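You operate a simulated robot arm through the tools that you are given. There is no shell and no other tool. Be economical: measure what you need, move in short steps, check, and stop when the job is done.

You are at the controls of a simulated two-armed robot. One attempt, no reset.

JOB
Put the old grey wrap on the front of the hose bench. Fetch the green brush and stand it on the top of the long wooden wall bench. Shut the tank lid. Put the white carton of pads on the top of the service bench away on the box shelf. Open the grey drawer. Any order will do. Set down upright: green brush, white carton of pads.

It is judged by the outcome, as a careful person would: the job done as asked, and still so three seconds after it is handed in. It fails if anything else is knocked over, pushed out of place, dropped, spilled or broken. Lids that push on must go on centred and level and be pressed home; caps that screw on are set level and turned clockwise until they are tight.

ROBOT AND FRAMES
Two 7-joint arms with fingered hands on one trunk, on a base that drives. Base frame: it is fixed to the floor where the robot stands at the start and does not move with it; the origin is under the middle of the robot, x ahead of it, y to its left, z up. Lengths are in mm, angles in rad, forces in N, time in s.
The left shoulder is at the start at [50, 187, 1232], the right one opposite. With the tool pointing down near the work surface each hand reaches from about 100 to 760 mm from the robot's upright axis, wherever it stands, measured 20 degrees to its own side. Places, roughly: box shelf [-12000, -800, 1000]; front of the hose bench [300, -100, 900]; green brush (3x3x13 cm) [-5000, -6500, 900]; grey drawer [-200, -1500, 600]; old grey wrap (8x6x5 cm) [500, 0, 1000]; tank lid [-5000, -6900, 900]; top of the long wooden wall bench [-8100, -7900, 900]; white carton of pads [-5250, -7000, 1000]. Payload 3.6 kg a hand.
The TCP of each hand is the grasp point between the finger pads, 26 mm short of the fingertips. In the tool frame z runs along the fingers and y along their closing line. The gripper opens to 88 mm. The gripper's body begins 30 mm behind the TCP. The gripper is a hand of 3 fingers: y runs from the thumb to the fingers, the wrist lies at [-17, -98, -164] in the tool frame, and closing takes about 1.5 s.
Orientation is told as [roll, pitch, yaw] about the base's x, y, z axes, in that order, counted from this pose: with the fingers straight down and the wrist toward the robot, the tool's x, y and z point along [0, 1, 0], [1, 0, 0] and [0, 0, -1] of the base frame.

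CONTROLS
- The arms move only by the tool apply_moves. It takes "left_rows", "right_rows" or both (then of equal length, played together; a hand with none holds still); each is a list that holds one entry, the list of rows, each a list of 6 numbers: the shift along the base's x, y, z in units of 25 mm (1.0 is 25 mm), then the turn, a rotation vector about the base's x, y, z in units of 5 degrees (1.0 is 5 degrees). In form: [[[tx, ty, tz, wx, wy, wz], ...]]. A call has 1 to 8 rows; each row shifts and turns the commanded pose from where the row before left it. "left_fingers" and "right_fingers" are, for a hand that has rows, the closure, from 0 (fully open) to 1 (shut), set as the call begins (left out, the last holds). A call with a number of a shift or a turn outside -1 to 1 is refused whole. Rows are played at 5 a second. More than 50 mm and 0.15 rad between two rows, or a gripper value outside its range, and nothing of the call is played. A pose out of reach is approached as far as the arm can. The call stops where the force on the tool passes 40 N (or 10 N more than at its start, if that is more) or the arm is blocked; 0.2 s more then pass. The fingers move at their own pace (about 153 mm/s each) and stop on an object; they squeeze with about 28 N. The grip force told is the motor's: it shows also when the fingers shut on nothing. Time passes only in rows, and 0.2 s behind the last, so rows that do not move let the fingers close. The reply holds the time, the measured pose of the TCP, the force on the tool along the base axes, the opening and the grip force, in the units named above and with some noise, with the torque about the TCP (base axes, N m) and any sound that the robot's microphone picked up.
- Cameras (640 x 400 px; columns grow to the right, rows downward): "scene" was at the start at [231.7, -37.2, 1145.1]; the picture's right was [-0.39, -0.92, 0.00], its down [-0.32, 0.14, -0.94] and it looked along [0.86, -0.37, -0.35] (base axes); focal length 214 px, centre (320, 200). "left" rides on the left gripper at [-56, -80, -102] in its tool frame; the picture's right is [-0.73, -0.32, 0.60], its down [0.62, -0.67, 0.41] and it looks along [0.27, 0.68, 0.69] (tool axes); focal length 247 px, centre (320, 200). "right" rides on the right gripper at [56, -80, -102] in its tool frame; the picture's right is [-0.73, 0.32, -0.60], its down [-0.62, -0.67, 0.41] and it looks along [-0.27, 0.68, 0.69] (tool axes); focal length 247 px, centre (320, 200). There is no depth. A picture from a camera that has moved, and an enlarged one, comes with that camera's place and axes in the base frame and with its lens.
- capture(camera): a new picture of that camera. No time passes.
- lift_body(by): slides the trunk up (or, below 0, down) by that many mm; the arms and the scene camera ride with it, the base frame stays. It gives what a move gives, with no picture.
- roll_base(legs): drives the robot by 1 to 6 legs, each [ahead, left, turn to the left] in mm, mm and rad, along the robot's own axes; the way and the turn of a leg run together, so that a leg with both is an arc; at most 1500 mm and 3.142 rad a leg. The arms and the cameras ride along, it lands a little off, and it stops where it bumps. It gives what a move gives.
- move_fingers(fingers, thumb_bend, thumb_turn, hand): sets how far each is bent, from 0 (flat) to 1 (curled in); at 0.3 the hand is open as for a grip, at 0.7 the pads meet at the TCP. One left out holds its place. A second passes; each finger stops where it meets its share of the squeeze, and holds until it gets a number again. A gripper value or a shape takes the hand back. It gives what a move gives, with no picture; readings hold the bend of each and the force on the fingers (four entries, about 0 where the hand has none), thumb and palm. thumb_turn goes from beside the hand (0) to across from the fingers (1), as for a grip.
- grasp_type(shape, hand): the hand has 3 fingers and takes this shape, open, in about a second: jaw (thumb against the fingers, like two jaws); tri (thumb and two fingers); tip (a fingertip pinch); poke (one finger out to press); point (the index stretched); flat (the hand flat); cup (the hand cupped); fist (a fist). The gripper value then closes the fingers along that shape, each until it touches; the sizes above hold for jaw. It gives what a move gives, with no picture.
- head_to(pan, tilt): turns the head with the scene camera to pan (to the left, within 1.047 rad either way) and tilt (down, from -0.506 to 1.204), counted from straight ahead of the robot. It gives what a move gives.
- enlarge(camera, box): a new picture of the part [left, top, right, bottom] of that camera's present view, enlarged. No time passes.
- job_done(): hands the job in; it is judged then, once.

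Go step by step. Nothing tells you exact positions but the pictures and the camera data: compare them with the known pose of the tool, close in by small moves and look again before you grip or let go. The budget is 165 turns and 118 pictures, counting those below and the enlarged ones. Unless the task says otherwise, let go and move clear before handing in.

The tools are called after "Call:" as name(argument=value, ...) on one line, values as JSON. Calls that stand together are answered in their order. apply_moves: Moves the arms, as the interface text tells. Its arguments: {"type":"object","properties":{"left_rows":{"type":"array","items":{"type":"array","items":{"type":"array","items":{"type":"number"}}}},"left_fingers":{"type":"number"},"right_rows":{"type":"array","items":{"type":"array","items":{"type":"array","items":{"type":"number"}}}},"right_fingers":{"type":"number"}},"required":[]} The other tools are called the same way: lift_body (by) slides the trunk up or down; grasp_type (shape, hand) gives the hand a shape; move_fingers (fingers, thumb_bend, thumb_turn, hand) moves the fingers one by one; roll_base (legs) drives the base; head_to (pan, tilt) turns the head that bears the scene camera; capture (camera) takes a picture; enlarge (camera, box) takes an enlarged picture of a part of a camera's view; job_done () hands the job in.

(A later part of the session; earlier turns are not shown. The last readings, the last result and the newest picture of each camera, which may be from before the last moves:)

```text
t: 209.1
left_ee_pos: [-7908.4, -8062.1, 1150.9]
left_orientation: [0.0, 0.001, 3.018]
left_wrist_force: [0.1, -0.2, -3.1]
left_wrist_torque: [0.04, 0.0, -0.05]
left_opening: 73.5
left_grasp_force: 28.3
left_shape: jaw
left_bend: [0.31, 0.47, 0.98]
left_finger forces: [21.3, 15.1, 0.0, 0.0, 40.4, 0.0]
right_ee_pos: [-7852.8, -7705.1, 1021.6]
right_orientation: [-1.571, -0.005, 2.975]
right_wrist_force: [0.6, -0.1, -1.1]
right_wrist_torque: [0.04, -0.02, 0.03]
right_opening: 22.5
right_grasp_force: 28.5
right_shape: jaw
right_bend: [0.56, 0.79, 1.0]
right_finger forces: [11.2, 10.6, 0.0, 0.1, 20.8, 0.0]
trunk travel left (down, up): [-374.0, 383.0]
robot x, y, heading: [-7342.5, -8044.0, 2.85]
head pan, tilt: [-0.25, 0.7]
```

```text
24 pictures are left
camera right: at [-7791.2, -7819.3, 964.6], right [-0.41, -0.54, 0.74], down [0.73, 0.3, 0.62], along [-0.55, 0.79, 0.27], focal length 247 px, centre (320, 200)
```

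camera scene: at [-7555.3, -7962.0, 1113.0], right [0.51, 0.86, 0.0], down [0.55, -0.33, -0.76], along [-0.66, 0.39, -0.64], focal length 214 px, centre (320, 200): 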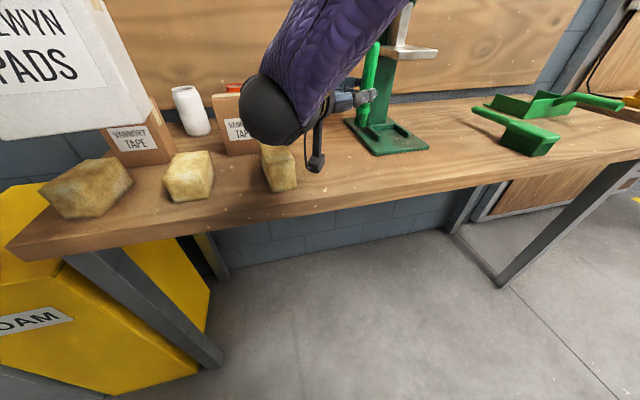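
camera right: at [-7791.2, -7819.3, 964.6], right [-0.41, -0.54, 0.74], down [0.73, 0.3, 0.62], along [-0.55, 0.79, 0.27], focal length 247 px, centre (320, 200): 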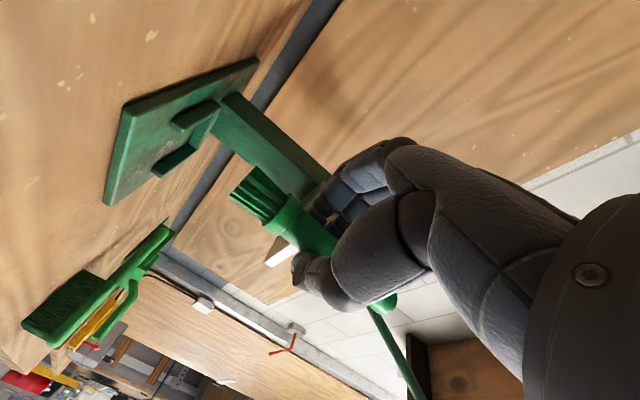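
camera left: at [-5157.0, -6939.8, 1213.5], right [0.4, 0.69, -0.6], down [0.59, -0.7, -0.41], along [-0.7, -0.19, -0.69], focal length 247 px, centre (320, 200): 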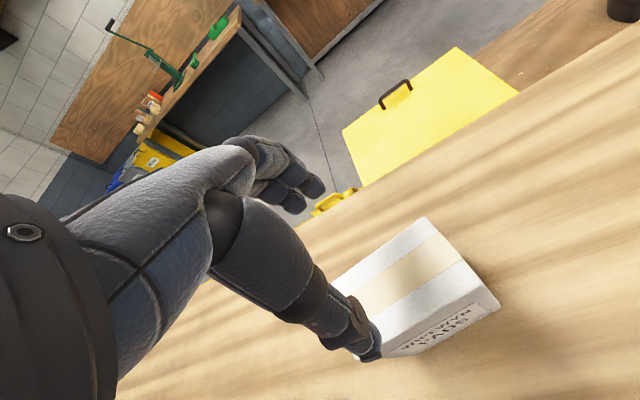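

Call:
enlarge(camera="scene", box=[240, 30, 440, 220])

```text
2.11 times, centred on (340, 125) of scene
camera zoom: at [-7555.3, -7962.0, 1113.0], right [0.51, 0.86, 0.0], down [0.55, -0.33, -0.76], along [-0.66, 0.39, -0.64], focal length 452 px, centre (278, 358)
```

zoom: 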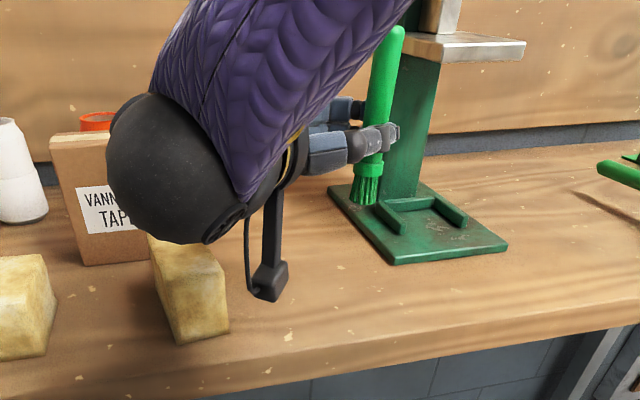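

Call:
apply_moves(right_rows=[[[0.55, -0.16, 0, 0.2, -0.03, 0], [0.55, -0.16, 0, 0, 0, 0], [0, 0, -0.7, 0, 0, 0], [0, 0, -0.7, 0, 0, 0], [0, 0, -0.7, 0, 0, 0], [0, 0, -0.7, 0, 0, 0], [0, 0, -0.6, 0, 0, 0], [0, 0, -0.4, 0, 0, 0]]])

Call:
enlarge(camera="scene", box=[240, 60, 440, 240])

```text
t: 210.9
left_ee_pos: [-7909.5, -8063.4, 1150.2]
left_orientation: [0.0, 0.0, 3.018]
left_wrist_force: [0.4, 0.0, -2.6]
left_wrist_torque: [-0.01, -0.02, -0.02]
left_opening: 73.8
left_grasp_force: 27.6
left_shape: jaw
left_bend: [0.31, 0.47, 0.98]
left_finger forces: [21.2, 15.1, 0.0, 0.1, 40.4, 0.0]
right_ee_pos: [-7825.9, -7714.0, 928.7]
right_orientation: [-1.586, -0.007, 2.978]
right_wrist_force: [0.3, 0.6, -0.7]
right_wrist_torque: [0.01, 0.04, 0.0]
right_opening: 22.5
right_grasp_force: 27.7
right_shape: jaw
right_bend: [0.56, 0.79, 1.0]
right_finger forces: [11.3, 10.5, 0.0, 0.1, 20.7, 0.1]
trunk travel left (down, up): [-374.0, 383.0]
robot x, y, heading: [-7341.6, -8049.6, 2.854]
head pan, tilt: [-0.25, 0.7]
```

```text
2.22 times, centred on (340, 150) of scene
camera zoom: at [-7555.3, -7961.8, 1113.0], right [0.51, 0.86, 0.0], down [0.55, -0.33, -0.76], along [-0.66, 0.39, -0.64], focal length 477 px, centre (276, 311)
```

zoom: 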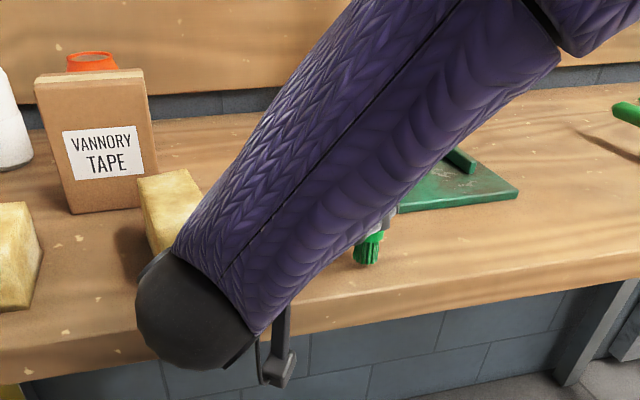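

Call:
apply_moves(right_rows=[[[0, 0, -0.3, 0, 0, 0], [0, 0, -0.2, 0, 0, 0], [0, 0, -0.1, 0, 0, 0], [0, 0, -0.1, 0, 0, 0]]])

Call:
enlarge(camera="scene", box=[300, 120, 440, 220])

Call:
enlarge(camera="right", box=[180, 120, 400, 320])

```text
t: 211.9
left_ee_pos: [-7907.2, -8063.9, 1152.2]
left_orientation: [0.0, -0.002, 3.018]
left_wrist_force: [0.3, 0.0, -3.4]
left_wrist_torque: [0.02, -0.01, 0.02]
left_opening: 73.9
left_grasp_force: 27.9
left_shape: jaw
left_bend: [0.31, 0.47, 0.98]
left_finger forces: [21.2, 15.2, 0.0, 0.1, 40.4, 0.0]
right_ee_pos: [-7826.1, -7713.0, 912.9]
right_orientation: [-1.59, -0.015, 2.977]
right_wrist_force: [-2.1, 0.3, 22.2]
right_wrist_torque: [0.32, 0.08, -0.03]
right_opening: 22.3
right_grasp_force: 28.1
right_shape: jaw
right_bend: [0.56, 0.79, 1.0]
right_finger forces: [8.7, 13.9, 0.0, 0.1, 19.3, 0.0]
trunk travel left (down, up): [-374.0, 383.0]
robot x, y, heading: [-7340.0, -8043.9, 2.851]
head pan, tilt: [-0.25, 0.7]
```

```text
4.00 times, centred on (370, 170) of scene
camera zoom: at [-7554.0, -7963.0, 1113.6], right [0.51, 0.86, 0.0], down [0.55, -0.33, -0.77], along [-0.66, 0.39, -0.64], focal length 858 px, centre (120, 320)
```

zoom: 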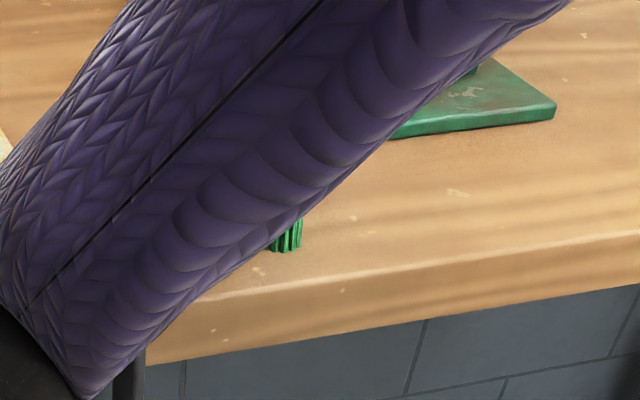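

```text
2.00 times, centred on (290, 220) of right
camera zoom: at [-7763.9, -7827.0, 852.7], right [-0.4, -0.55, 0.73], down [0.73, 0.28, 0.62], along [-0.55, 0.78, 0.29], focal length 494 px, centre (380, 160)
```

zoom: 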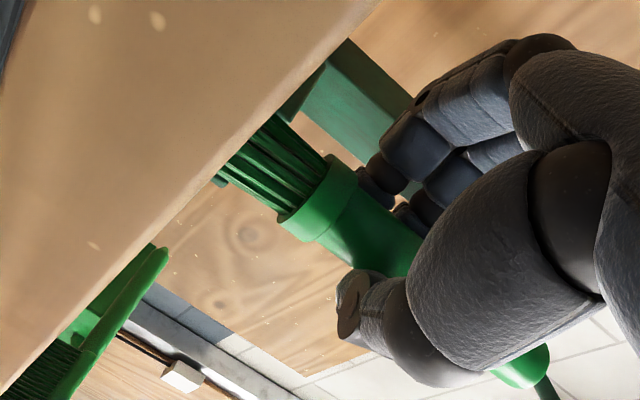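

Call:
apply_moves(right_rows=[[[0, 0, 0.12, 0, 0, 0], [0, 0, 0, 0, 0, 0]]])

```text
t: 212.5
left_ee_pos: [-7907.9, -8063.8, 1150.9]
left_orientation: [0.0, -0.001, 3.017]
left_wrist_force: [0.3, -0.2, -2.7]
left_wrist_torque: [-0.01, -0.01, -0.01]
left_opening: 73.5
left_grasp_force: 28.1
left_shape: jaw
left_bend: [0.31, 0.47, 0.98]
left_finger forces: [21.2, 15.1, 0.0, 0.1, 40.4, 0.0]
right_ee_pos: [-7824.9, -7714.0, 912.9]
right_orientation: [-1.586, -0.006, 2.978]
right_wrist_force: [-3.6, 0.4, 16.7]
right_wrist_torque: [0.26, 0.14, 0.02]
right_opening: 21.7
right_grasp_force: 28.0
right_shape: jaw
right_bend: [0.56, 0.79, 1.0]
right_finger forces: [10.2, 13.1, 0.1, 0.0, 18.7, 0.1]
trunk travel left (down, up): [-374.0, 383.0]
robot x, y, heading: [-7337.9, -8042.0, 2.855]
head pan, tilt: [-0.25, 0.7]
```

Call:
apply_moves(right_rows=[[[0, 0, 0.12, 0, 0, 0], [0, 0, 0, 0, 0, 0]]])

```text
t: 213.1
left_ee_pos: [-7908.2, -8063.1, 1150.0]
left_orientation: [0.0, -0.001, 3.018]
left_wrist_force: [0.2, 0.1, -3.6]
left_wrist_torque: [0.01, -0.02, -0.01]
left_opening: 73.6
left_grasp_force: 28.1
left_shape: jaw
left_bend: [0.31, 0.47, 0.98]
left_finger forces: [21.2, 15.1, 0.1, 0.1, 40.5, 0.0]
right_ee_pos: [-7824.8, -7714.2, 914.9]
right_orientation: [-1.585, -0.001, 2.978]
right_wrist_force: [-0.3, -1.2, 6.3]
right_wrist_torque: [0.06, 0.02, -0.02]
right_opening: 21.6
right_grasp_force: 28.4
right_shape: jaw
right_bend: [0.56, 0.79, 1.0]
right_finger forces: [9.0, 11.0, 0.0, 0.0, 19.4, 0.0]
trunk travel left (down, up): [-374.0, 383.0]
robot x, y, heading: [-7339.4, -8045.7, 2.856]
head pan, tilt: [-0.25, 0.7]
```

Call:
apply_moves(right_rows=[[[0, 0, 0, 0, 0, 0], [0, 0, 0, 0, 0, 0], [0, 0, 0, 0, 0, 0], [0, 0, 0, 0, 0, 0], [0, 0, 0, 0, 0, 0], [0, 0, 0, 0, 0, 0]]], right_fingers=0)

Call:
enlarge(camera="right", box=[180, 120, 400, 320])

```text
t: 214.5
left_ee_pos: [-7908.8, -8062.1, 1151.6]
left_orientation: [-0.002, 0.0, 3.017]
left_wrist_force: [-0.6, -0.7, -3.1]
left_wrist_torque: [0.02, 0.01, -0.01]
left_opening: 73.9
left_grasp_force: 28.3
left_shape: jaw
left_bend: [0.31, 0.47, 0.98]
left_finger forces: [21.1, 15.0, 0.1, 0.1, 40.4, 0.1]
right_ee_pos: [-7825.2, -7713.7, 915.8]
right_orientation: [-1.586, -0.005, 2.977]
right_wrist_force: [-0.5, 0.3, 0.3]
right_wrist_torque: [-0.03, 0.02, 0.0]
right_opening: 87.6
right_grasp_force: 0.1
right_shape: jaw
right_bend: [0.3, 0.3, 0.98]
right_finger forces: [0.0, 0.0, 0.0, 0.0, 0.0, 0.0]
trunk travel left (down, up): [-374.0, 383.0]
robot x, y, heading: [-7338.6, -8046.1, 2.849]
head pan, tilt: [-0.25, 0.7]
```

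```text
2.00 times, centred on (290, 220) of right
camera zoom: at [-7763.2, -7826.6, 856.2], right [-0.41, -0.55, 0.73], down [0.73, 0.29, 0.63], along [-0.55, 0.78, 0.28], focal length 494 px, centre (380, 160)
```

zoom: 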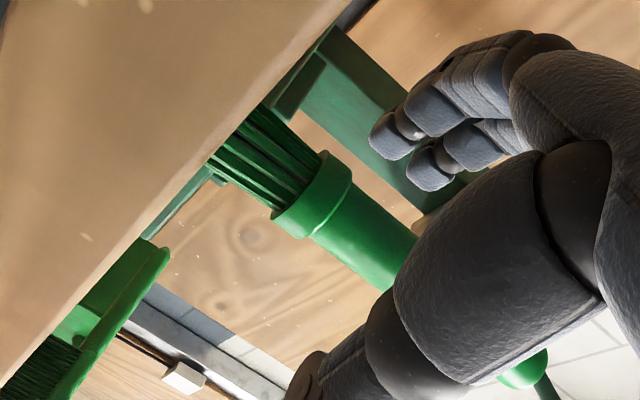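

Call:
apply_moves(right_rows=[[[0, 0, 0.5, 0, 0, 0], [0, 0, 0.8, 0, 0, 0], [0, 0, 1, 0, 0, 0], [0, 0, 1, 0, 0, 0], [0, 0, 1, 0, 0, 0], [0, 0, 1, 0, 0, 0], [0, 0, 1, 0, 0, 0]]])

Call:
enlarge(camera="scene", box=[240, 30, 440, 220])

```text
t: 216.1
left_ee_pos: [-7909.7, -8063.1, 1151.2]
left_orientation: [-0.001, 0.0, 3.018]
left_wrist_force: [0.0, -0.3, -3.5]
left_wrist_torque: [0.02, -0.02, 0.03]
left_opening: 73.6
left_grasp_force: 28.1
left_shape: jaw
left_bend: [0.31, 0.47, 0.98]
left_finger forces: [21.3, 15.1, 0.0, 0.0, 40.4, 0.1]
right_ee_pos: [-7826.4, -7714.4, 1072.4]
right_orientation: [-1.584, -0.005, 2.978]
right_wrist_force: [0.2, 0.1, -0.1]
right_wrist_torque: [0.01, -0.02, -0.01]
right_opening: 87.6
right_grasp_force: 0.1
right_shape: jaw
right_bend: [0.3, 0.3, 0.98]
right_finger forces: [0.0, 0.1, 0.0, 0.1, 0.0, 0.0]
trunk travel left (down, up): [-374.0, 383.0]
robot x, y, heading: [-7341.7, -8045.0, 2.854]
head pan, tilt: [-0.25, 0.7]
```

```text
2.11 times, centred on (340, 125) of scene
camera zoom: at [-7555.0, -7962.1, 1113.1], right [0.51, 0.86, 0.0], down [0.55, -0.33, -0.76], along [-0.66, 0.39, -0.64], focal length 452 px, centre (278, 358)
```

zoom: 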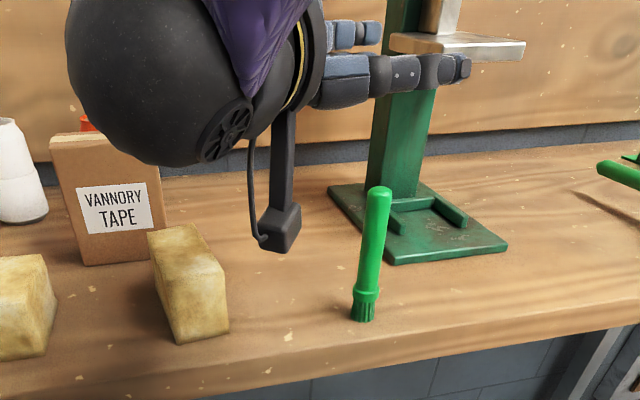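

Call:
roll_base(legs=[[-480, 0, 0]])

Call:
apply_moves(right_rows=[[[0, 0.3, 0.5, -0.985, 0.173, 0], [0, 0.3, 0.5, -0.985, 0.173, 0], [0, 0.3, 0, -0.985, 0.173, 0], [0, 0.3, 0, -0.985, 0.173, 0], [0, 0, 0, -0.985, 0.173, 0], [0, 0, 0, -0.985, 0.173, 0], [0, 0, 0, -0.985, 0.173, 0], [0, 0, 0, -0.985, 0.173, 0]]])

Call:
apply_moves(right_rows=[[[0, 0, 0, -0.985, 0.173, 0], [0, 0, 0, -0.985, 0.173, 0], [0, 0, 0, -0.985, 0.173, 0], [0, 0, 0, -0.985, 0.173, 0], [0, 0, 0, -0.985, 0.173, 0], [0, 0, 0, -0.985, 0.173, 0], [0, 0, 0, -0.985, 0.173, 0], [0, 0, 0, -0.985, 0.173, 0]]])

Call:
head_to(pan=-1.0, tilt=0.3)

Call:
capture(camera="scene")

```text
t: 218.9
left_ee_pos: [-7441.0, -8202.3, 1151.7]
left_orientation: [0.001, 0.0, 3.023]
left_wrist_force: [-0.1, 0.0, -3.0]
left_wrist_torque: [0.01, -0.01, 0.0]
left_opening: 73.9
left_grasp_force: 28.0
left_shape: jaw
left_bend: [0.31, 0.47, 0.98]
left_finger forces: [21.2, 15.0, 0.1, 0.0, 40.4, 0.0]
right_ee_pos: [-7359.8, -7853.0, 1074.0]
right_orientation: [-1.585, -0.007, 2.982]
right_wrist_force: [-0.1, 0.3, -0.3]
right_wrist_torque: [-0.03, -0.01, 0.03]
right_opening: 87.7
right_grasp_force: 0.1
right_shape: jaw
right_bend: [0.3, 0.3, 0.98]
right_finger forces: [0.1, 0.1, 0.0, 0.1, 0.1, 0.0]
trunk travel left (down, up): [-374.0, 383.0]
robot x, y, heading: [-6877.7, -8184.2, 2.858]
head pan, tilt: [-0.25, 0.7]
```

```text
t: 220.7
left_ee_pos: [-7441.5, -8202.2, 1150.4]
left_orientation: [0.0, 0.0, 3.021]
left_wrist_force: [0.4, 0.6, -3.5]
left_wrist_torque: [0.01, 0.03, -0.02]
left_opening: 73.7
left_grasp_force: 27.9
left_shape: jaw
left_bend: [0.31, 0.47, 0.98]
left_finger forces: [21.2, 15.1, 0.0, 0.1, 40.4, 0.0]
right_ee_pos: [-7361.6, -7822.8, 1098.0]
right_orientation: [-0.887, -0.012, 2.973]
right_wrist_force: [-0.1, 0.5, 0.3]
right_wrist_torque: [0.01, 0.01, 0.02]
right_opening: 87.8
right_grasp_force: 0.2
right_shape: jaw
right_bend: [0.3, 0.3, 0.98]
right_finger forces: [0.1, 0.1, 0.1, 0.0, 0.0, 0.0]
trunk travel left (down, up): [-374.0, 383.0]
robot x, y, heading: [-6871.2, -8186.4, 2.851]
head pan, tilt: [-0.25, 0.7]
```

```text
t: 222.5
left_ee_pos: [-7441.7, -8201.7, 1151.3]
left_orientation: [0.0, 0.001, 3.021]
left_wrist_force: [0.6, -0.1, -3.9]
left_wrist_torque: [-0.01, 0.0, -0.01]
left_opening: 73.7
left_grasp_force: 28.5
left_shape: jaw
left_bend: [0.31, 0.47, 0.98]
left_finger forces: [21.2, 15.1, 0.0, 0.0, 40.4, 0.0]
right_ee_pos: [-7362.2, -7823.9, 1098.2]
right_orientation: [-0.191, -0.015, 2.964]
right_wrist_force: [0.1, -0.4, -0.6]
right_wrist_torque: [0.02, -0.02, -0.01]
right_opening: 87.7
right_grasp_force: 0.1
right_shape: jaw
right_bend: [0.3, 0.3, 0.98]
right_finger forces: [0.0, 0.0, 0.0, 0.0, 0.0, 0.1]
trunk travel left (down, up): [-374.0, 383.0]
robot x, y, heading: [-6871.1, -8181.6, 2.854]
head pan, tilt: [-0.25, 0.7]
```

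```text
t: 223.6
left_ee_pos: [-7441.9, -8202.3, 1151.1]
left_orientation: [0.0, 0.001, 3.02]
left_wrist_force: [0.3, 0.5, -3.2]
left_wrist_torque: [0.01, 0.01, -0.02]
left_opening: 73.6
left_grasp_force: 28.2
left_shape: jaw
left_bend: [0.31, 0.47, 0.98]
left_finger forces: [21.2, 15.1, 0.0, 0.1, 40.4, 0.0]
right_ee_pos: [-7361.5, -7824.2, 1097.6]
right_orientation: [-0.191, -0.015, 2.965]
right_wrist_force: [-0.4, -0.6, -0.2]
right_wrist_torque: [0.01, 0.0, 0.03]
right_opening: 87.9
right_grasp_force: 0.1
right_shape: jaw
right_bend: [0.3, 0.3, 0.98]
right_finger forces: [0.1, 0.1, 0.0, 0.0, 0.0, 0.0]
trunk travel left (down, up): [-374.0, 383.0]
robot x, y, heading: [-6873.7, -8184.2, 2.858]
head pan, tilt: [-1.0, 0.3]
```

```text
17 pictures are left
camera scene: at [-7041.4, -8054.0, 1149.1], right [0.96, 0.28, 0.0], down [0.08, -0.28, -0.96], along [-0.27, 0.92, -0.3], focal length 214 px, centre (320, 200)
```

scene: 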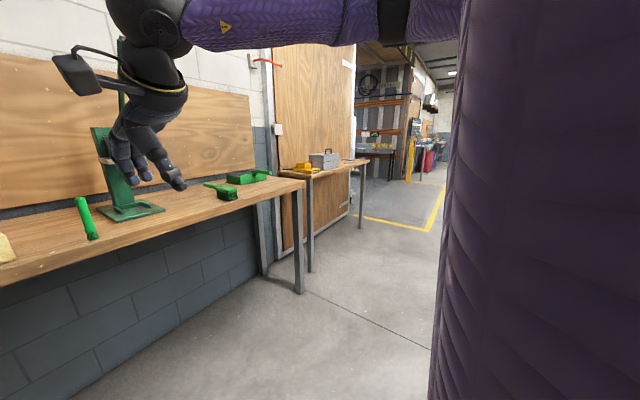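

Call:
roll_base(legs=[[0, 0, -1.576], [1500, 50, 0], [1400, 50, 0]])

Call:
head_to(pan=0.7, tilt=0.2)

Call:
capture(camera="scene")

```text
refused: leg 2 is longer than a leg can be; nothing moved
```

```text
t: 225.4
left_ee_pos: [-7441.9, -8203.4, 1152.0]
left_orientation: [0.001, 0.0, 3.022]
left_wrist_force: [-0.2, 0.7, -3.4]
left_wrist_torque: [0.03, 0.01, -0.06]
left_opening: 73.7
left_grasp_force: 28.1
left_shape: jaw
left_bend: [0.31, 0.47, 0.98]
left_finger forces: [21.2, 15.1, 0.0, 0.0, 40.4, 0.1]
right_ee_pos: [-7360.3, -7824.6, 1097.9]
right_orientation: [-0.193, -0.015, 2.966]
right_wrist_force: [0.4, 0.0, -1.1]
right_wrist_torque: [0.02, 0.0, -0.02]
right_opening: 87.7
right_grasp_force: 0.0
right_shape: jaw
right_bend: [0.3, 0.3, 0.98]
right_finger forces: [0.1, 0.1, 0.0, 0.0, 0.0, 0.1]
trunk travel left (down, up): [-374.0, 383.0]
robot x, y, heading: [-6868.1, -8185.3, 2.861]
head pan, tilt: [0.7, 0.201]
```

```text
16 pictures are left
camera scene: at [-7100.3, -8181.0, 1158.4], right [-0.4, 0.92, 0.0], down [0.18, 0.08, -0.98], along [-0.9, -0.39, -0.2], focal length 214 px, centre (320, 200)
```

scene: 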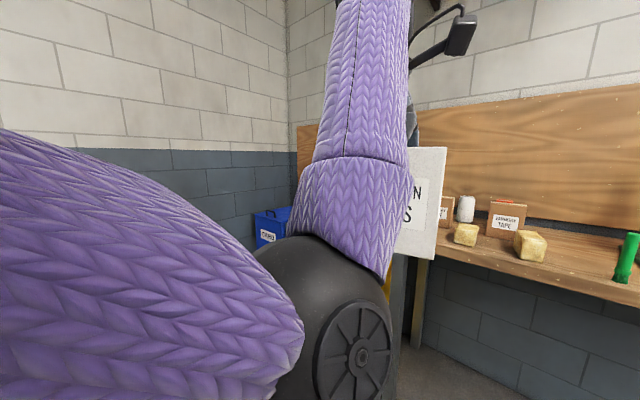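

Call:
roll_base(legs=[[0, 0, -1.576], [1450, 40, 0], [1400, 40, 0]])

Call:
head_to(pan=0.35, tilt=0.2)

Call:
capture(camera="scene")

```text
t: 242.9
left_ee_pos: [-6000.5, -4919.6, 1151.1]
left_orientation: [-0.001, 0.001, 1.369]
left_wrist_force: [0.5, 0.0, -1.6]
left_wrist_torque: [-0.02, 0.03, -0.02]
left_opening: 73.9
left_grasp_force: 28.1
left_shape: jaw
left_bend: [0.31, 0.47, 0.98]
left_finger forces: [20.6, 14.4, 0.0, 0.1, 38.3, 0.0]
right_ee_pos: [-5629.5, -5031.6, 1097.8]
right_orientation: [-0.191, -0.014, 1.312]
right_wrist_force: [0.5, -0.5, 0.0]
right_wrist_torque: [-0.03, -0.01, 0.02]
right_opening: 87.8
right_grasp_force: 0.1
right_shape: jaw
right_bend: [0.3, 0.3, 0.98]
right_finger forces: [0.0, 0.0, 0.0, 0.1, 0.0, 0.0]
trunk travel left (down, up): [-374.0, 383.0]
robot x, y, heading: [-6029.9, -5487.3, 1.202]
head pan, tilt: [0.7, 0.201]
```

```text
t: 243.7
left_ee_pos: [-6000.4, -4919.5, 1149.9]
left_orientation: [0.0, -0.001, 1.367]
left_wrist_force: [0.8, -0.5, -3.0]
left_wrist_torque: [-0.03, 0.02, 0.0]
left_opening: 73.6
left_grasp_force: 27.5
left_shape: jaw
left_bend: [0.31, 0.47, 0.98]
left_finger forces: [20.5, 14.5, 0.0, 0.1, 38.3, 0.0]
right_ee_pos: [-5628.8, -5029.8, 1098.7]
right_orientation: [-0.191, -0.014, 1.312]
right_wrist_force: [0.3, 0.3, -0.7]
right_wrist_torque: [-0.04, 0.01, 0.01]
right_opening: 87.9
right_grasp_force: 0.0
right_shape: jaw
right_bend: [0.3, 0.3, 0.98]
right_finger forces: [0.1, 0.0, 0.1, 0.0, 0.1, 0.1]
trunk travel left (down, up): [-374.0, 383.0]
robot x, y, heading: [-6029.9, -5487.1, 1.207]
head pan, tilt: [0.351, 0.201]
```

```text
15 pictures are left
camera scene: at [-5975.1, -5258.5, 1158.4], right [1.0, -0.01, 0.0], down [0.0, -0.2, -0.98], along [0.01, 0.98, -0.2], focal length 214 px, centre (320, 200)
```

scene: 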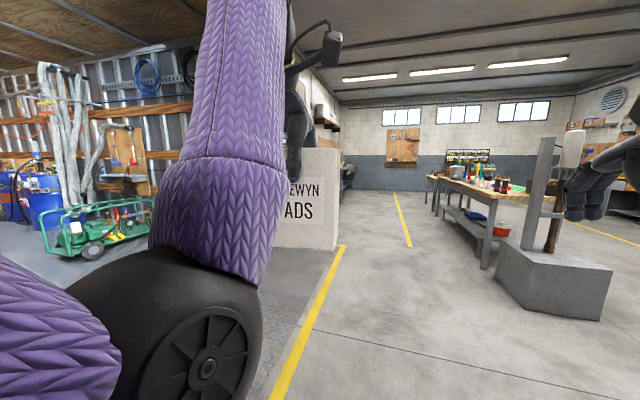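

Call:
roll_base(legs=[[0, 0, 1.27]])

Call:
head_to(pan=-0.15, tilt=0.2)

Call:
capture(camera="scene")

```text
t: 247.2
left_ee_pos: [-6562.0, -5287.8, 1150.6]
left_orientation: [-0.001, -0.001, 2.628]
left_wrist_force: [0.6, -0.4, -2.8]
left_wrist_torque: [0.02, -0.02, 0.03]
left_opening: 73.6
left_grasp_force: 28.3
left_shape: jaw
left_bend: [0.32, 0.47, 0.98]
left_finger forces: [20.1, 14.2, 0.1, 0.0, 36.6, 0.1]
right_ee_pos: [-6341.9, -4970.1, 1097.4]
right_orientation: [-0.189, -0.013, 2.573]
right_wrist_force: [0.6, 0.1, -0.2]
right_wrist_torque: [-0.03, -0.01, 0.08]
right_opening: 87.6
right_grasp_force: 0.0
right_shape: jaw
right_bend: [0.3, 0.3, 0.98]
right_finger forces: [0.0, 0.1, 0.0, 0.0, 0.0, 0.0]
trunk travel left (down, up): [-374.0, 383.0]
robot x, y, heading: [-6026.7, -5491.0, 2.463]
head pan, tilt: [0.351, 0.201]
```

```text
t: 248.2
left_ee_pos: [-6561.5, -5288.3, 1151.4]
left_orientation: [0.001, 0.0, 2.628]
left_wrist_force: [-0.1, -0.1, -3.6]
left_wrist_torque: [0.0, -0.05, 0.01]
left_opening: 73.5
left_grasp_force: 27.9
left_shape: jaw
left_bend: [0.32, 0.47, 0.98]
left_finger forces: [20.1, 14.2, 0.0, 0.0, 36.6, 0.1]
right_ee_pos: [-6341.7, -4968.5, 1097.5]
right_orientation: [-0.192, -0.016, 2.572]
right_wrist_force: [-0.6, 0.6, 0.3]
right_wrist_torque: [-0.02, 0.0, 0.01]
right_opening: 87.4
right_grasp_force: 0.0
right_shape: jaw
right_bend: [0.3, 0.3, 0.98]
right_finger forces: [0.0, 0.0, 0.0, 0.0, 0.0, 0.0]
trunk travel left (down, up): [-374.0, 383.0]
robot x, y, heading: [-6029.3, -5489.1, 2.467]
head pan, tilt: [-0.15, 0.201]
```

```text
14 pictures are left
camera scene: at [-6207.4, -5328.4, 1158.4], right [0.74, 0.68, 0.0], down [0.14, -0.15, -0.98], along [-0.66, 0.72, -0.2], focal length 214 px, centre (320, 200)
```

scene: 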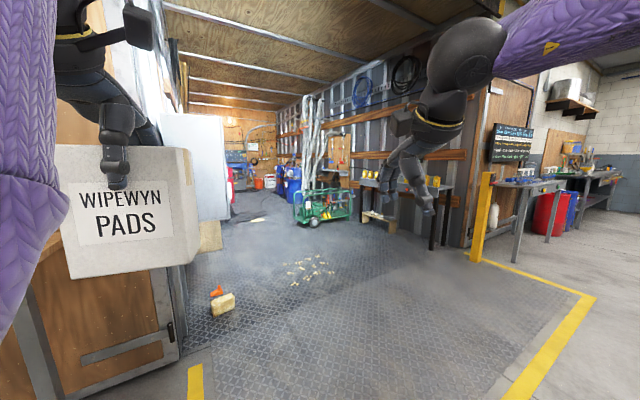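

Call:
enlarge(camera="scene", box=[220, 110, 400, 240])

```text
3.08 times, centred on (310, 175) of scene
camera zoom: at [-6207.4, -5328.4, 1158.4], right [0.74, 0.68, 0.0], down [0.14, -0.15, -0.98], along [-0.66, 0.72, -0.2], focal length 660 px, centre (351, 277)
```

zoom: 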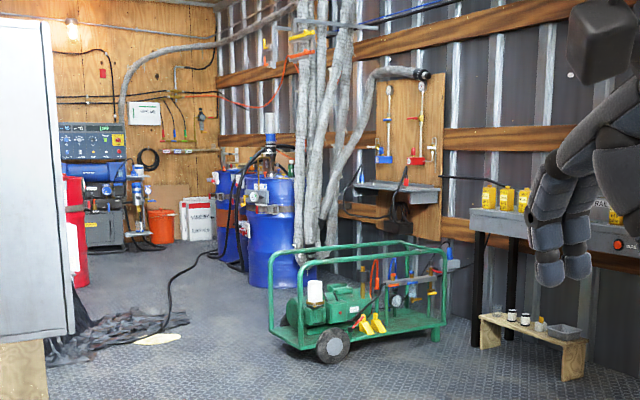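

Call:
roll_base(legs=[[0, 0, 0.386], [1033, -396, 0], [1033, -396, 0], [1033, -396, 0]])

Call:
head_to(pan=-0.1, tilt=0.35)

Call:
capture(camera="scene")

```text
t: 254.5
left_ee_pos: [-7429.9, -4847.3, 1151.0]
left_orientation: [0.0, 0.01, 3.014]
left_wrist_force: [8.0, -2.7, -0.4]
left_wrist_torque: [0.08, 0.3, -0.09]
left_opening: 74.5
left_grasp_force: 28.4
left_shape: jaw
left_bend: [0.35, 0.46, 0.98]
left_finger forces: [30.2, 15.3, 0.0, 0.1, 40.0, 0.0]
right_ee_pos: [-7346.7, -4468.3, 1099.4]
right_orientation: [-0.192, -0.013, 2.95]
right_wrist_force: [-0.4, -0.3, -0.4]
right_wrist_torque: [-0.01, -0.02, 0.01]
right_opening: 87.7
right_grasp_force: 0.0
right_shape: jaw
right_bend: [0.3, 0.3, 0.98]
right_finger forces: [0.1, 0.0, 0.0, 0.0, 0.0, 0.0]
trunk travel left (down, up): [-374.0, 383.0]
robot x, y, heading: [-6865.9, -4832.7, 2.839]
head pan, tilt: [-0.15, 0.201]
stopped in leg 2: the force on the tool passed its limit (the readings are from after the stop); the commanded pose is now the measured one
```

```text
t: 255.2
left_ee_pos: [-7429.9, -4847.4, 1151.3]
left_orientation: [0.0, 0.008, 3.014]
left_wrist_force: [10.3, -1.8, -0.7]
left_wrist_torque: [0.08, 0.24, -0.05]
left_opening: 74.7
left_grasp_force: 27.8
left_shape: jaw
left_bend: [0.35, 0.46, 0.98]
left_finger forces: [32.5, 15.5, 0.0, 0.1, 40.4, 0.0]
right_ee_pos: [-7347.0, -4467.4, 1097.6]
right_orientation: [-0.19, -0.016, 2.95]
right_wrist_force: [0.5, -0.7, 0.2]
right_wrist_torque: [-0.01, -0.02, 0.02]
right_opening: 87.8
right_grasp_force: 0.1
right_shape: jaw
right_bend: [0.3, 0.3, 0.98]
right_finger forces: [0.0, 0.1, 0.0, 0.0, 0.0, 0.0]
trunk travel left (down, up): [-374.0, 383.0]
robot x, y, heading: [-6862.8, -4834.5, 2.844]
head pan, tilt: [-0.099, 0.351]
```

```text
12 pictures are left
camera scene: at [-7090.7, -4756.1, 1144.8], right [0.39, 0.92, 0.0], down [0.32, -0.13, -0.94], along [-0.87, 0.37, -0.34], focal length 214 px, centre (320, 200)
```

scene: 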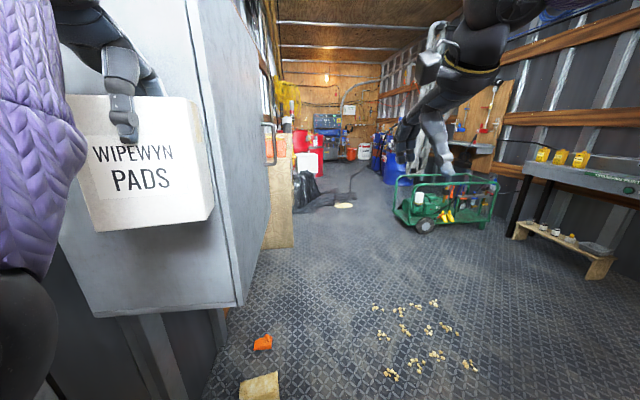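

Call:
roll_base(legs=[[-120, 0, 0], [0, -1250, 0.006], [1250, 0, 0], [700, 300, 0], [400, 50, 0]])

Call:
head_to(pan=-0.05, tilt=0.35)

Call:
capture(camera="scene")

```text
t: 273.2
left_ee_pos: [-9027.1, -3293.8, 1147.2]
left_orientation: [-0.001, 0.015, 2.953]
left_wrist_force: [-2.1, -1.1, -4.9]
left_wrist_torque: [0.02, -0.06, -0.01]
left_opening: 74.2
left_grasp_force: 27.9
left_shape: jaw
left_bend: [0.34, 0.46, 0.98]
left_finger forces: [20.9, 15.4, 0.1, 0.1, 38.8, 0.1]
right_ee_pos: [-8921.4, -2918.9, 1096.1]
right_orientation: [-0.196, -0.009, 2.889]
right_wrist_force: [-1.4, -0.1, 0.3]
right_wrist_torque: [0.03, -0.09, -0.02]
right_opening: 87.7
right_grasp_force: 0.1
right_shape: jaw
right_bend: [0.3, 0.3, 0.98]
right_finger forces: [0.0, 0.0, 0.0, 0.1, 0.0, 0.1]
trunk travel left (down, up): [-374.0, 383.0]
robot x, y, heading: [-8452.9, -3312.2, 2.783]
head pan, tilt: [-0.099, 0.351]
stopped in leg 5: the robot was blocked; the commanded pose is now the measured one
```

```text
t: 273.9
left_ee_pos: [-9019.3, -3291.8, 1151.8]
left_orientation: [0.0, 0.008, 2.952]
left_wrist_force: [0.6, 1.0, -2.5]
left_wrist_torque: [0.01, -0.01, -0.01]
left_opening: 74.4
left_grasp_force: 28.1
left_shape: jaw
left_bend: [0.34, 0.46, 0.98]
left_finger forces: [20.9, 15.1, 0.1, 0.0, 39.1, 0.0]
right_ee_pos: [-8914.3, -2916.8, 1099.8]
right_orientation: [-0.19, -0.015, 2.889]
right_wrist_force: [0.4, -0.1, 0.9]
right_wrist_torque: [-0.02, 0.0, -0.03]
right_opening: 87.7
right_grasp_force: 0.0
right_shape: jaw
right_bend: [0.3, 0.3, 0.98]
right_finger forces: [0.0, 0.0, 0.0, 0.0, 0.1, 0.1]
trunk travel left (down, up): [-374.0, 383.0]
robot x, y, heading: [-8454.2, -3313.8, 2.786]
head pan, tilt: [-0.051, 0.351]
```

```text
11 pictures are left
camera scene: at [-8678.4, -3225.5, 1144.6], right [0.4, 0.92, 0.0], down [0.32, -0.14, -0.94], along [-0.86, 0.37, -0.34], focal length 214 px, centre (320, 200)
```

scene: 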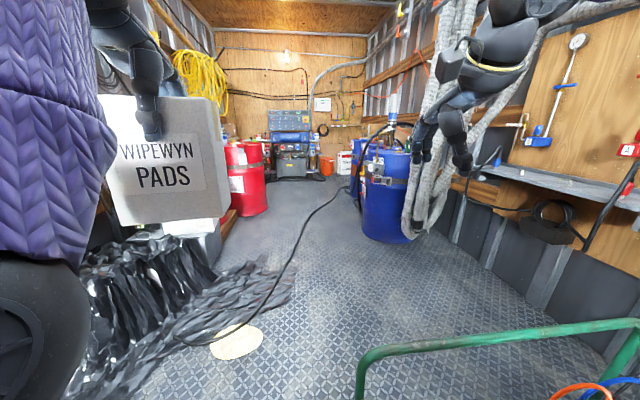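

Call:
roll_base(legs=[[-70, 130, 0.064], [860, 0, 0], [350, -80, 0], [320, -250, 0], [700, -50, 0]])

Call:
head_to(pan=-0.35, tilt=0.3)

Call:
capture(camera="scene")

```text
t: 286.7
left_ee_pos: [-11000.2, -2516.7, 1151.9]
left_orientation: [-0.002, 0.009, 3.047]
left_wrist_force: [-0.5, -0.4, -2.3]
left_wrist_torque: [-0.02, -0.02, -0.03]
left_opening: 74.2
left_grasp_force: 27.7
left_shape: jaw
left_bend: [0.34, 0.46, 0.98]
left_finger forces: [20.8, 15.1, 0.1, 0.0, 38.9, 0.0]
right_ee_pos: [-10932.3, -2133.1, 1097.9]
right_orientation: [-0.191, -0.013, 2.984]
right_wrist_force: [0.3, 0.3, 0.5]
right_wrist_torque: [0.01, -0.01, 0.0]
right_opening: 87.9
right_grasp_force: 0.0
right_shape: jaw
right_bend: [0.3, 0.3, 0.98]
right_finger forces: [0.0, 0.0, 0.1, 0.0, 0.0, 0.1]
trunk travel left (down, up): [-374.0, 383.0]
robot x, y, heading: [-10435.9, -2484.8, 2.883]
head pan, tilt: [-0.051, 0.351]
```

```text
t: 287.5
left_ee_pos: [-10999.1, -2516.4, 1151.0]
left_orientation: [-0.002, 0.009, 3.048]
left_wrist_force: [0.5, 0.9, -2.9]
left_wrist_torque: [0.03, -0.02, 0.03]
left_opening: 74.4
left_grasp_force: 27.5
left_shape: jaw
left_bend: [0.34, 0.46, 0.98]
left_finger forces: [20.8, 15.1, 0.0, 0.0, 38.9, 0.0]
right_ee_pos: [-10931.9, -2134.0, 1097.2]
right_orientation: [-0.192, -0.014, 2.983]
right_wrist_force: [-0.4, -0.5, 0.1]
right_wrist_torque: [-0.01, 0.01, 0.0]
right_opening: 88.0
right_grasp_force: 0.0
right_shape: jaw
right_bend: [0.3, 0.3, 0.98]
right_finger forces: [0.0, 0.0, 0.0, 0.1, 0.0, 0.0]
trunk travel left (down, up): [-374.0, 383.0]
robot x, y, heading: [-10435.7, -2484.2, 2.88]
head pan, tilt: [-0.351, 0.3]
```

```text
10 pictures are left
camera scene: at [-10654.8, -2393.2, 1149.1], right [0.57, 0.82, 0.0], down [0.24, -0.17, -0.96], along [-0.78, 0.55, -0.3], focal length 214 px, centre (320, 200)
```

scene: 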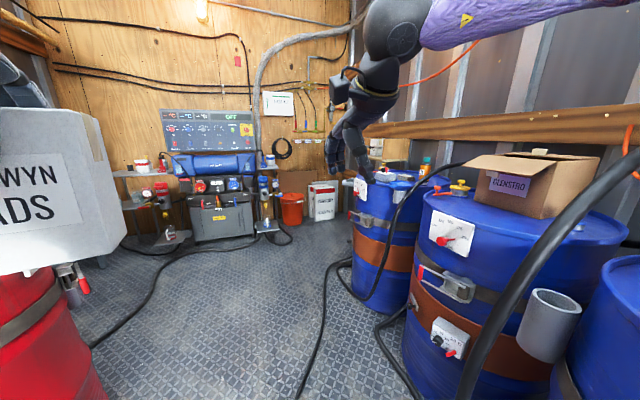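

Call:
roll_base(legs=[[1300, 120, -0.03], [0, 0, -1.57], [0, 400, 0]])

Call:
head_to(pan=0.1, tilt=0.35)

Call:
capture(camera="scene")

```text
t: 299.9
left_ee_pos: [-12161.1, -1599.9, 1151.8]
left_orientation: [-0.002, 0.008, 1.513]
left_wrist_force: [-0.4, 0.1, -1.8]
left_wrist_torque: [-0.01, 0.02, 0.01]
left_opening: 74.2
left_grasp_force: 27.7
left_shape: jaw
left_bend: [0.34, 0.46, 0.98]
left_finger forces: [19.9, 14.4, 0.0, 0.1, 36.4, 0.0]
right_ee_pos: [-11775.3, -1651.8, 1098.1]
right_orientation: [-0.191, -0.013, 1.452]
right_wrist_force: [0.0, -1.0, 0.2]
right_wrist_torque: [0.0, -0.03, -0.01]
right_opening: 87.8
right_grasp_force: 0.1
right_shape: jaw
right_bend: [0.3, 0.3, 0.98]
right_finger forces: [0.0, 0.0, 0.1, 0.1, 0.0, 0.1]
trunk travel left (down, up): [-374.0, 383.0]
robot x, y, heading: [-12103.9, -2161.9, 1.352]
head pan, tilt: [-0.351, 0.3]
```

```text
t: 300.8
left_ee_pos: [-12160.7, -1598.9, 1151.7]
left_orientation: [-0.001, 0.009, 1.514]
left_wrist_force: [-0.4, 0.3, -3.5]
left_wrist_torque: [-0.03, 0.02, 0.02]
left_opening: 73.9
left_grasp_force: 28.0
left_shape: jaw
left_bend: [0.34, 0.46, 0.98]
left_finger forces: [19.9, 14.4, 0.0, 0.0, 36.3, 0.0]
right_ee_pos: [-11774.9, -1651.3, 1099.2]
right_orientation: [-0.19, -0.015, 1.452]
right_wrist_force: [0.2, -0.2, -0.1]
right_wrist_torque: [0.0, -0.01, 0.02]
right_opening: 87.7
right_grasp_force: 0.0
right_shape: jaw
right_bend: [0.3, 0.3, 0.98]
right_finger forces: [0.1, 0.0, 0.0, 0.0, 0.0, 0.1]
trunk travel left (down, up): [-374.0, 383.0]
robot x, y, heading: [-12104.5, -2159.2, 1.347]
head pan, tilt: [0.099, 0.351]
```

```text
9 pictures are left
camera scene: at [-12063.6, -1926.3, 1144.4], right [0.99, -0.12, 0.0], down [-0.04, -0.34, -0.94], along [0.12, 0.93, -0.34], focal length 214 px, centre (320, 200)
```

scene: 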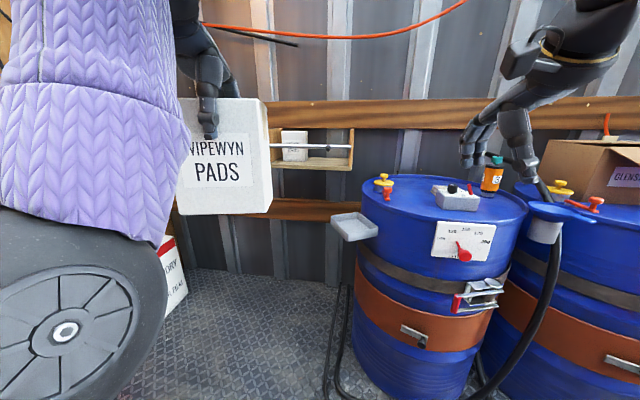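

Call:
enlarge(camera="scene", box=[240, 95, 380, 190])

```text
4.21 times, centred on (310, 142) of scene
camera zoom: at [-12063.6, -1926.3, 1144.4], right [0.99, -0.12, 0.0], down [-0.04, -0.34, -0.94], along [0.12, 0.93, -0.34], focal length 903 px, centre (362, 442)
```

zoom: 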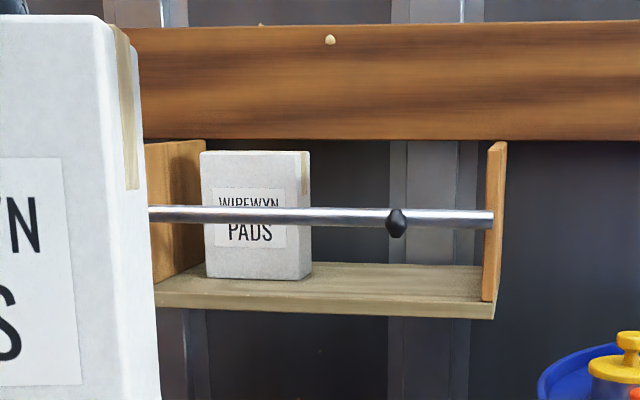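

Call:
apply_moves(right_rows=[[[-0.1, -0.3, 1, 0, 0, 0], [-0.1, -0.3, 1, 0, 0, 0], [-0.1, -0.3, 1, 0, 0, 0], [0, -0.5, 1, 0, 0, 0], [0, -0.5, 1, 0, 0, 0], [0, -0.5, 1, 0, 0, 0]]], left_rows=[[[0, 0, 0.8, 0, 0, 0], [0, 0, 0.8, 0, 0, 0], [0, 0, 0.8, 0, 0, 0], [0, 0, 0.6, 0, 0, 0], [0, 0, 0, 0, 0, 0], [0, 0, 0, 0, 0, 0]]])

Call:
roll_base(legs=[[0, 0, -0.367], [290, 0, 0], [0, 520, 0]])

Call:
head_to(pan=-0.2, tilt=0.35)

Call:
capture(camera="scene")

```text
t: 302.2
left_ee_pos: [-12157.6, -1564.0, 1210.2]
left_orientation: [-0.001, 0.005, 1.514]
left_wrist_force: [0.0, 0.2, -2.0]
left_wrist_torque: [-0.02, -0.02, -0.03]
left_opening: 74.0
left_grasp_force: 28.3
left_shape: jaw
left_bend: [0.34, 0.46, 0.98]
left_finger forces: [19.9, 14.3, 0.0, 0.0, 36.3, 0.0]
left hand out of reach, approached as far as the arm can: row 1, 2, 3, 4
right_ee_pos: [-11781.9, -1712.2, 1249.5]
right_orientation: [-0.191, -0.013, 1.45]
right_wrist_force: [0.3, 0.4, 0.2]
right_wrist_torque: [-0.02, -0.02, -0.02]
right_opening: 87.9
right_grasp_force: 0.1
right_shape: jaw
right_bend: [0.3, 0.3, 0.98]
right_finger forces: [0.0, 0.1, 0.0, 0.0, 0.0, 0.1]
trunk travel left (down, up): [-374.0, 383.0]
robot x, y, heading: [-12105.5, -2162.2, 1.347]
head pan, tilt: [0.099, 0.351]
```

```text
t: 307.6
left_ee_pos: [-12126.2, -1091.0, 1208.2]
left_orientation: [0.001, 0.01, 1.152]
left_wrist_force: [0.1, -0.2, -3.9]
left_wrist_torque: [0.0, -0.01, 0.02]
left_opening: 73.7
left_grasp_force: 27.9
left_shape: jaw
left_bend: [0.34, 0.46, 0.99]
left_finger forces: [19.6, 14.5, 0.1, 0.1, 36.0, 0.0]
right_ee_pos: [-11829.6, -1363.9, 1248.9]
right_orientation: [-0.191, -0.014, 1.087]
right_wrist_force: [0.2, 0.2, 0.2]
right_wrist_torque: [0.01, -0.04, 0.01]
right_opening: 87.8
right_grasp_force: 0.1
right_shape: jaw
right_bend: [0.3, 0.3, 0.98]
right_finger forces: [0.0, 0.1, 0.0, 0.0, 0.0, 0.0]
trunk travel left (down, up): [-374.0, 383.0]
robot x, y, heading: [-12292.1, -1665.4, 0.98]
head pan, tilt: [0.099, 0.351]
stopped in leg 3: the robot was blocked; the commanded pose is now the measured one
```

```text
t: 308.4
left_ee_pos: [-12129.1, -1092.7, 1210.3]
left_orientation: [-0.002, 0.007, 1.153]
left_wrist_force: [0.0, 0.4, -2.2]
left_wrist_torque: [0.0, -0.01, -0.05]
left_opening: 73.8
left_grasp_force: 27.9
left_shape: jaw
left_bend: [0.34, 0.46, 0.99]
left_finger forces: [19.5, 14.5, 0.1, 0.0, 36.1, 0.1]
right_ee_pos: [-11831.4, -1363.7, 1250.3]
right_orientation: [-0.191, -0.015, 1.086]
right_wrist_force: [-0.1, 0.2, 0.0]
right_wrist_torque: [-0.01, -0.01, 0.01]
right_opening: 87.7
right_grasp_force: 0.0
right_shape: jaw
right_bend: [0.3, 0.3, 0.98]
right_finger forces: [0.1, 0.0, 0.0, 0.1, 0.0, 0.1]
trunk travel left (down, up): [-374.0, 383.0]
robot x, y, heading: [-12291.4, -1672.4, 0.982]
head pan, tilt: [-0.201, 0.351]
```

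```text
7 pictures are left
camera scene: at [-12147.1, -1481.9, 1144.4], right [0.7, -0.71, 0.0], down [-0.24, -0.24, -0.94], along [0.67, 0.66, -0.34], focal length 214 px, centre (320, 200)
```

scene: 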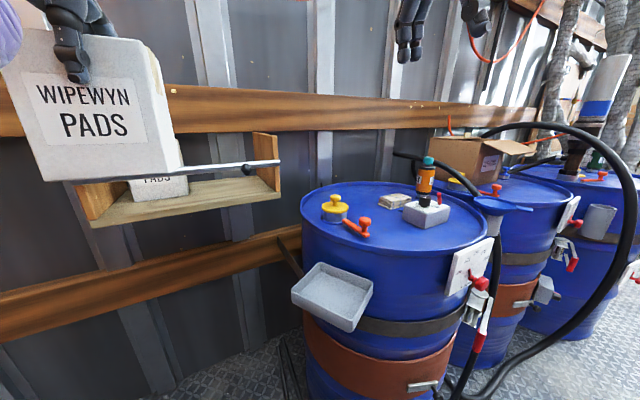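

Call:
lift_body(by=50)

Call:
roll_base(legs=[[190, 0, 0]])

Call:
apply_moves(left_rows=[[[0.3, 0, 0, 0, 0, 0.3], [0.8, -0.15, 0, 0, 0, 0.3], [0.8, -0.15, 0, 0, 0, 0.3], [0.8, -0.15, 0, 0, 0, 0.3], [0.8, -0.1, 0, 0, 0, 0.3]]])

```text
t: 309.3
left_ee_pos: [-12128.3, -1091.6, 1259.6]
left_orientation: [-0.001, 0.011, 1.151]
left_wrist_force: [0.0, 0.7, -3.5]
left_wrist_torque: [0.0, 0.04, 0.03]
left_opening: 74.0
left_grasp_force: 28.2
left_shape: jaw
left_bend: [0.34, 0.46, 0.99]
left_finger forces: [19.5, 14.4, 0.0, 0.0, 36.1, 0.0]
right_ee_pos: [-11829.7, -1363.4, 1298.4]
right_orientation: [-0.191, -0.014, 1.087]
right_wrist_force: [-0.4, 1.4, -0.3]
right_wrist_torque: [-0.01, -0.02, 0.01]
right_opening: 87.9
right_grasp_force: 0.1
right_shape: jaw
right_bend: [0.3, 0.3, 0.98]
right_finger forces: [0.0, 0.0, 0.0, 0.0, 0.0, 0.0]
trunk travel left (down, up): [-424.0, 333.0]
robot x, y, heading: [-12297.7, -1672.0, 0.986]
head pan, tilt: [-0.201, 0.351]
```

```text
t: 310.8
left_ee_pos: [-12022.6, -931.6, 1259.7]
left_orientation: [0.0, 0.009, 1.152]
left_wrist_force: [-0.3, -0.2, -3.1]
left_wrist_torque: [-0.07, 0.02, -0.03]
left_opening: 73.9
left_grasp_force: 28.0
left_shape: jaw
left_bend: [0.34, 0.46, 0.99]
left_finger forces: [19.5, 14.6, 0.0, 0.0, 36.1, 0.0]
right_ee_pos: [-11725.2, -1204.6, 1299.1]
right_orientation: [-0.191, -0.013, 1.088]
right_wrist_force: [1.0, -0.3, 0.1]
right_wrist_torque: [-0.03, 0.04, 0.0]
right_opening: 87.7
right_grasp_force: 0.1
right_shape: jaw
right_bend: [0.3, 0.3, 0.98]
right_finger forces: [0.0, 0.0, 0.1, 0.0, 0.1, 0.0]
trunk travel left (down, up): [-424.0, 333.0]
robot x, y, heading: [-12187.1, -1513.4, 0.981]
head pan, tilt: [-0.201, 0.351]
```

```text
t: 312.0
left_ee_pos: [-11933.8, -946.9, 1259.9]
left_orientation: [-0.002, 0.007, 1.283]
left_wrist_force: [0.2, 0.0, -3.3]
left_wrist_torque: [0.02, 0.0, -0.01]
left_opening: 73.9
left_grasp_force: 28.4
left_shape: jaw
left_bend: [0.34, 0.46, 0.99]
left_finger forces: [19.4, 14.4, 0.0, 0.1, 36.1, 0.1]
right_ee_pos: [-11724.7, -1205.5, 1300.3]
right_orientation: [-0.19, -0.015, 1.088]
right_wrist_force: [0.0, -0.8, 0.1]
right_wrist_torque: [0.0, 0.01, 0.03]
right_opening: 87.7
right_grasp_force: 0.0
right_shape: jaw
right_bend: [0.3, 0.3, 0.98]
right_finger forces: [0.1, 0.0, 0.1, 0.1, 0.0, 0.0]
trunk travel left (down, up): [-424.0, 333.0]
robot x, y, heading: [-12188.3, -1505.4, 0.986]
head pan, tilt: [-0.201, 0.351]
```

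Call:
head_to(pan=0.0, tilt=0.5)

Call:
capture(camera="scene")

```text
t: 312.8
left_ee_pos: [-11934.7, -946.7, 1259.5]
left_orientation: [0.001, 0.007, 1.283]
left_wrist_force: [-0.2, -0.8, -2.6]
left_wrist_torque: [-0.03, 0.01, 0.01]
left_opening: 73.9
left_grasp_force: 28.0
left_shape: jaw
left_bend: [0.34, 0.46, 0.99]
left_finger forces: [19.4, 14.4, 0.0, 0.0, 35.9, 0.0]
right_ee_pos: [-11725.9, -1204.9, 1299.7]
right_orientation: [-0.19, -0.016, 1.088]
right_wrist_force: [0.5, -0.5, 0.1]
right_wrist_torque: [0.05, -0.01, 0.03]
right_opening: 87.6
right_grasp_force: 0.0
right_shape: jaw
right_bend: [0.3, 0.3, 0.98]
right_finger forces: [0.0, 0.0, 0.0, 0.0, 0.0, 0.0]
trunk travel left (down, up): [-424.0, 333.0]
robot x, y, heading: [-12188.1, -1510.9, 0.985]
head pan, tilt: [0.0, 0.499]
```

```text
6 pictures are left
camera scene: at [-12059.4, -1317.4, 1183.9], right [0.83, -0.56, 0.0], down [-0.27, -0.4, -0.88], along [0.49, 0.73, -0.48], focal length 214 px, centre (320, 200)
```

scene: 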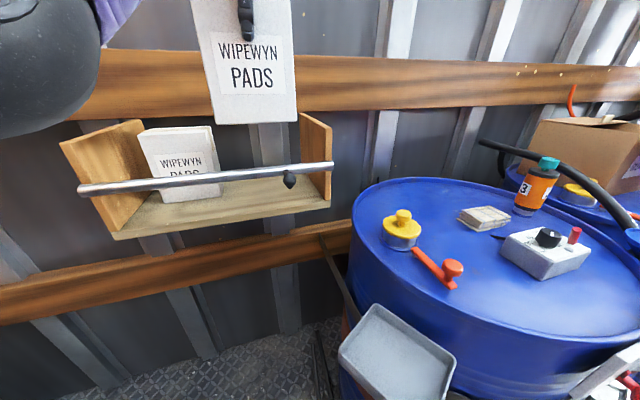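

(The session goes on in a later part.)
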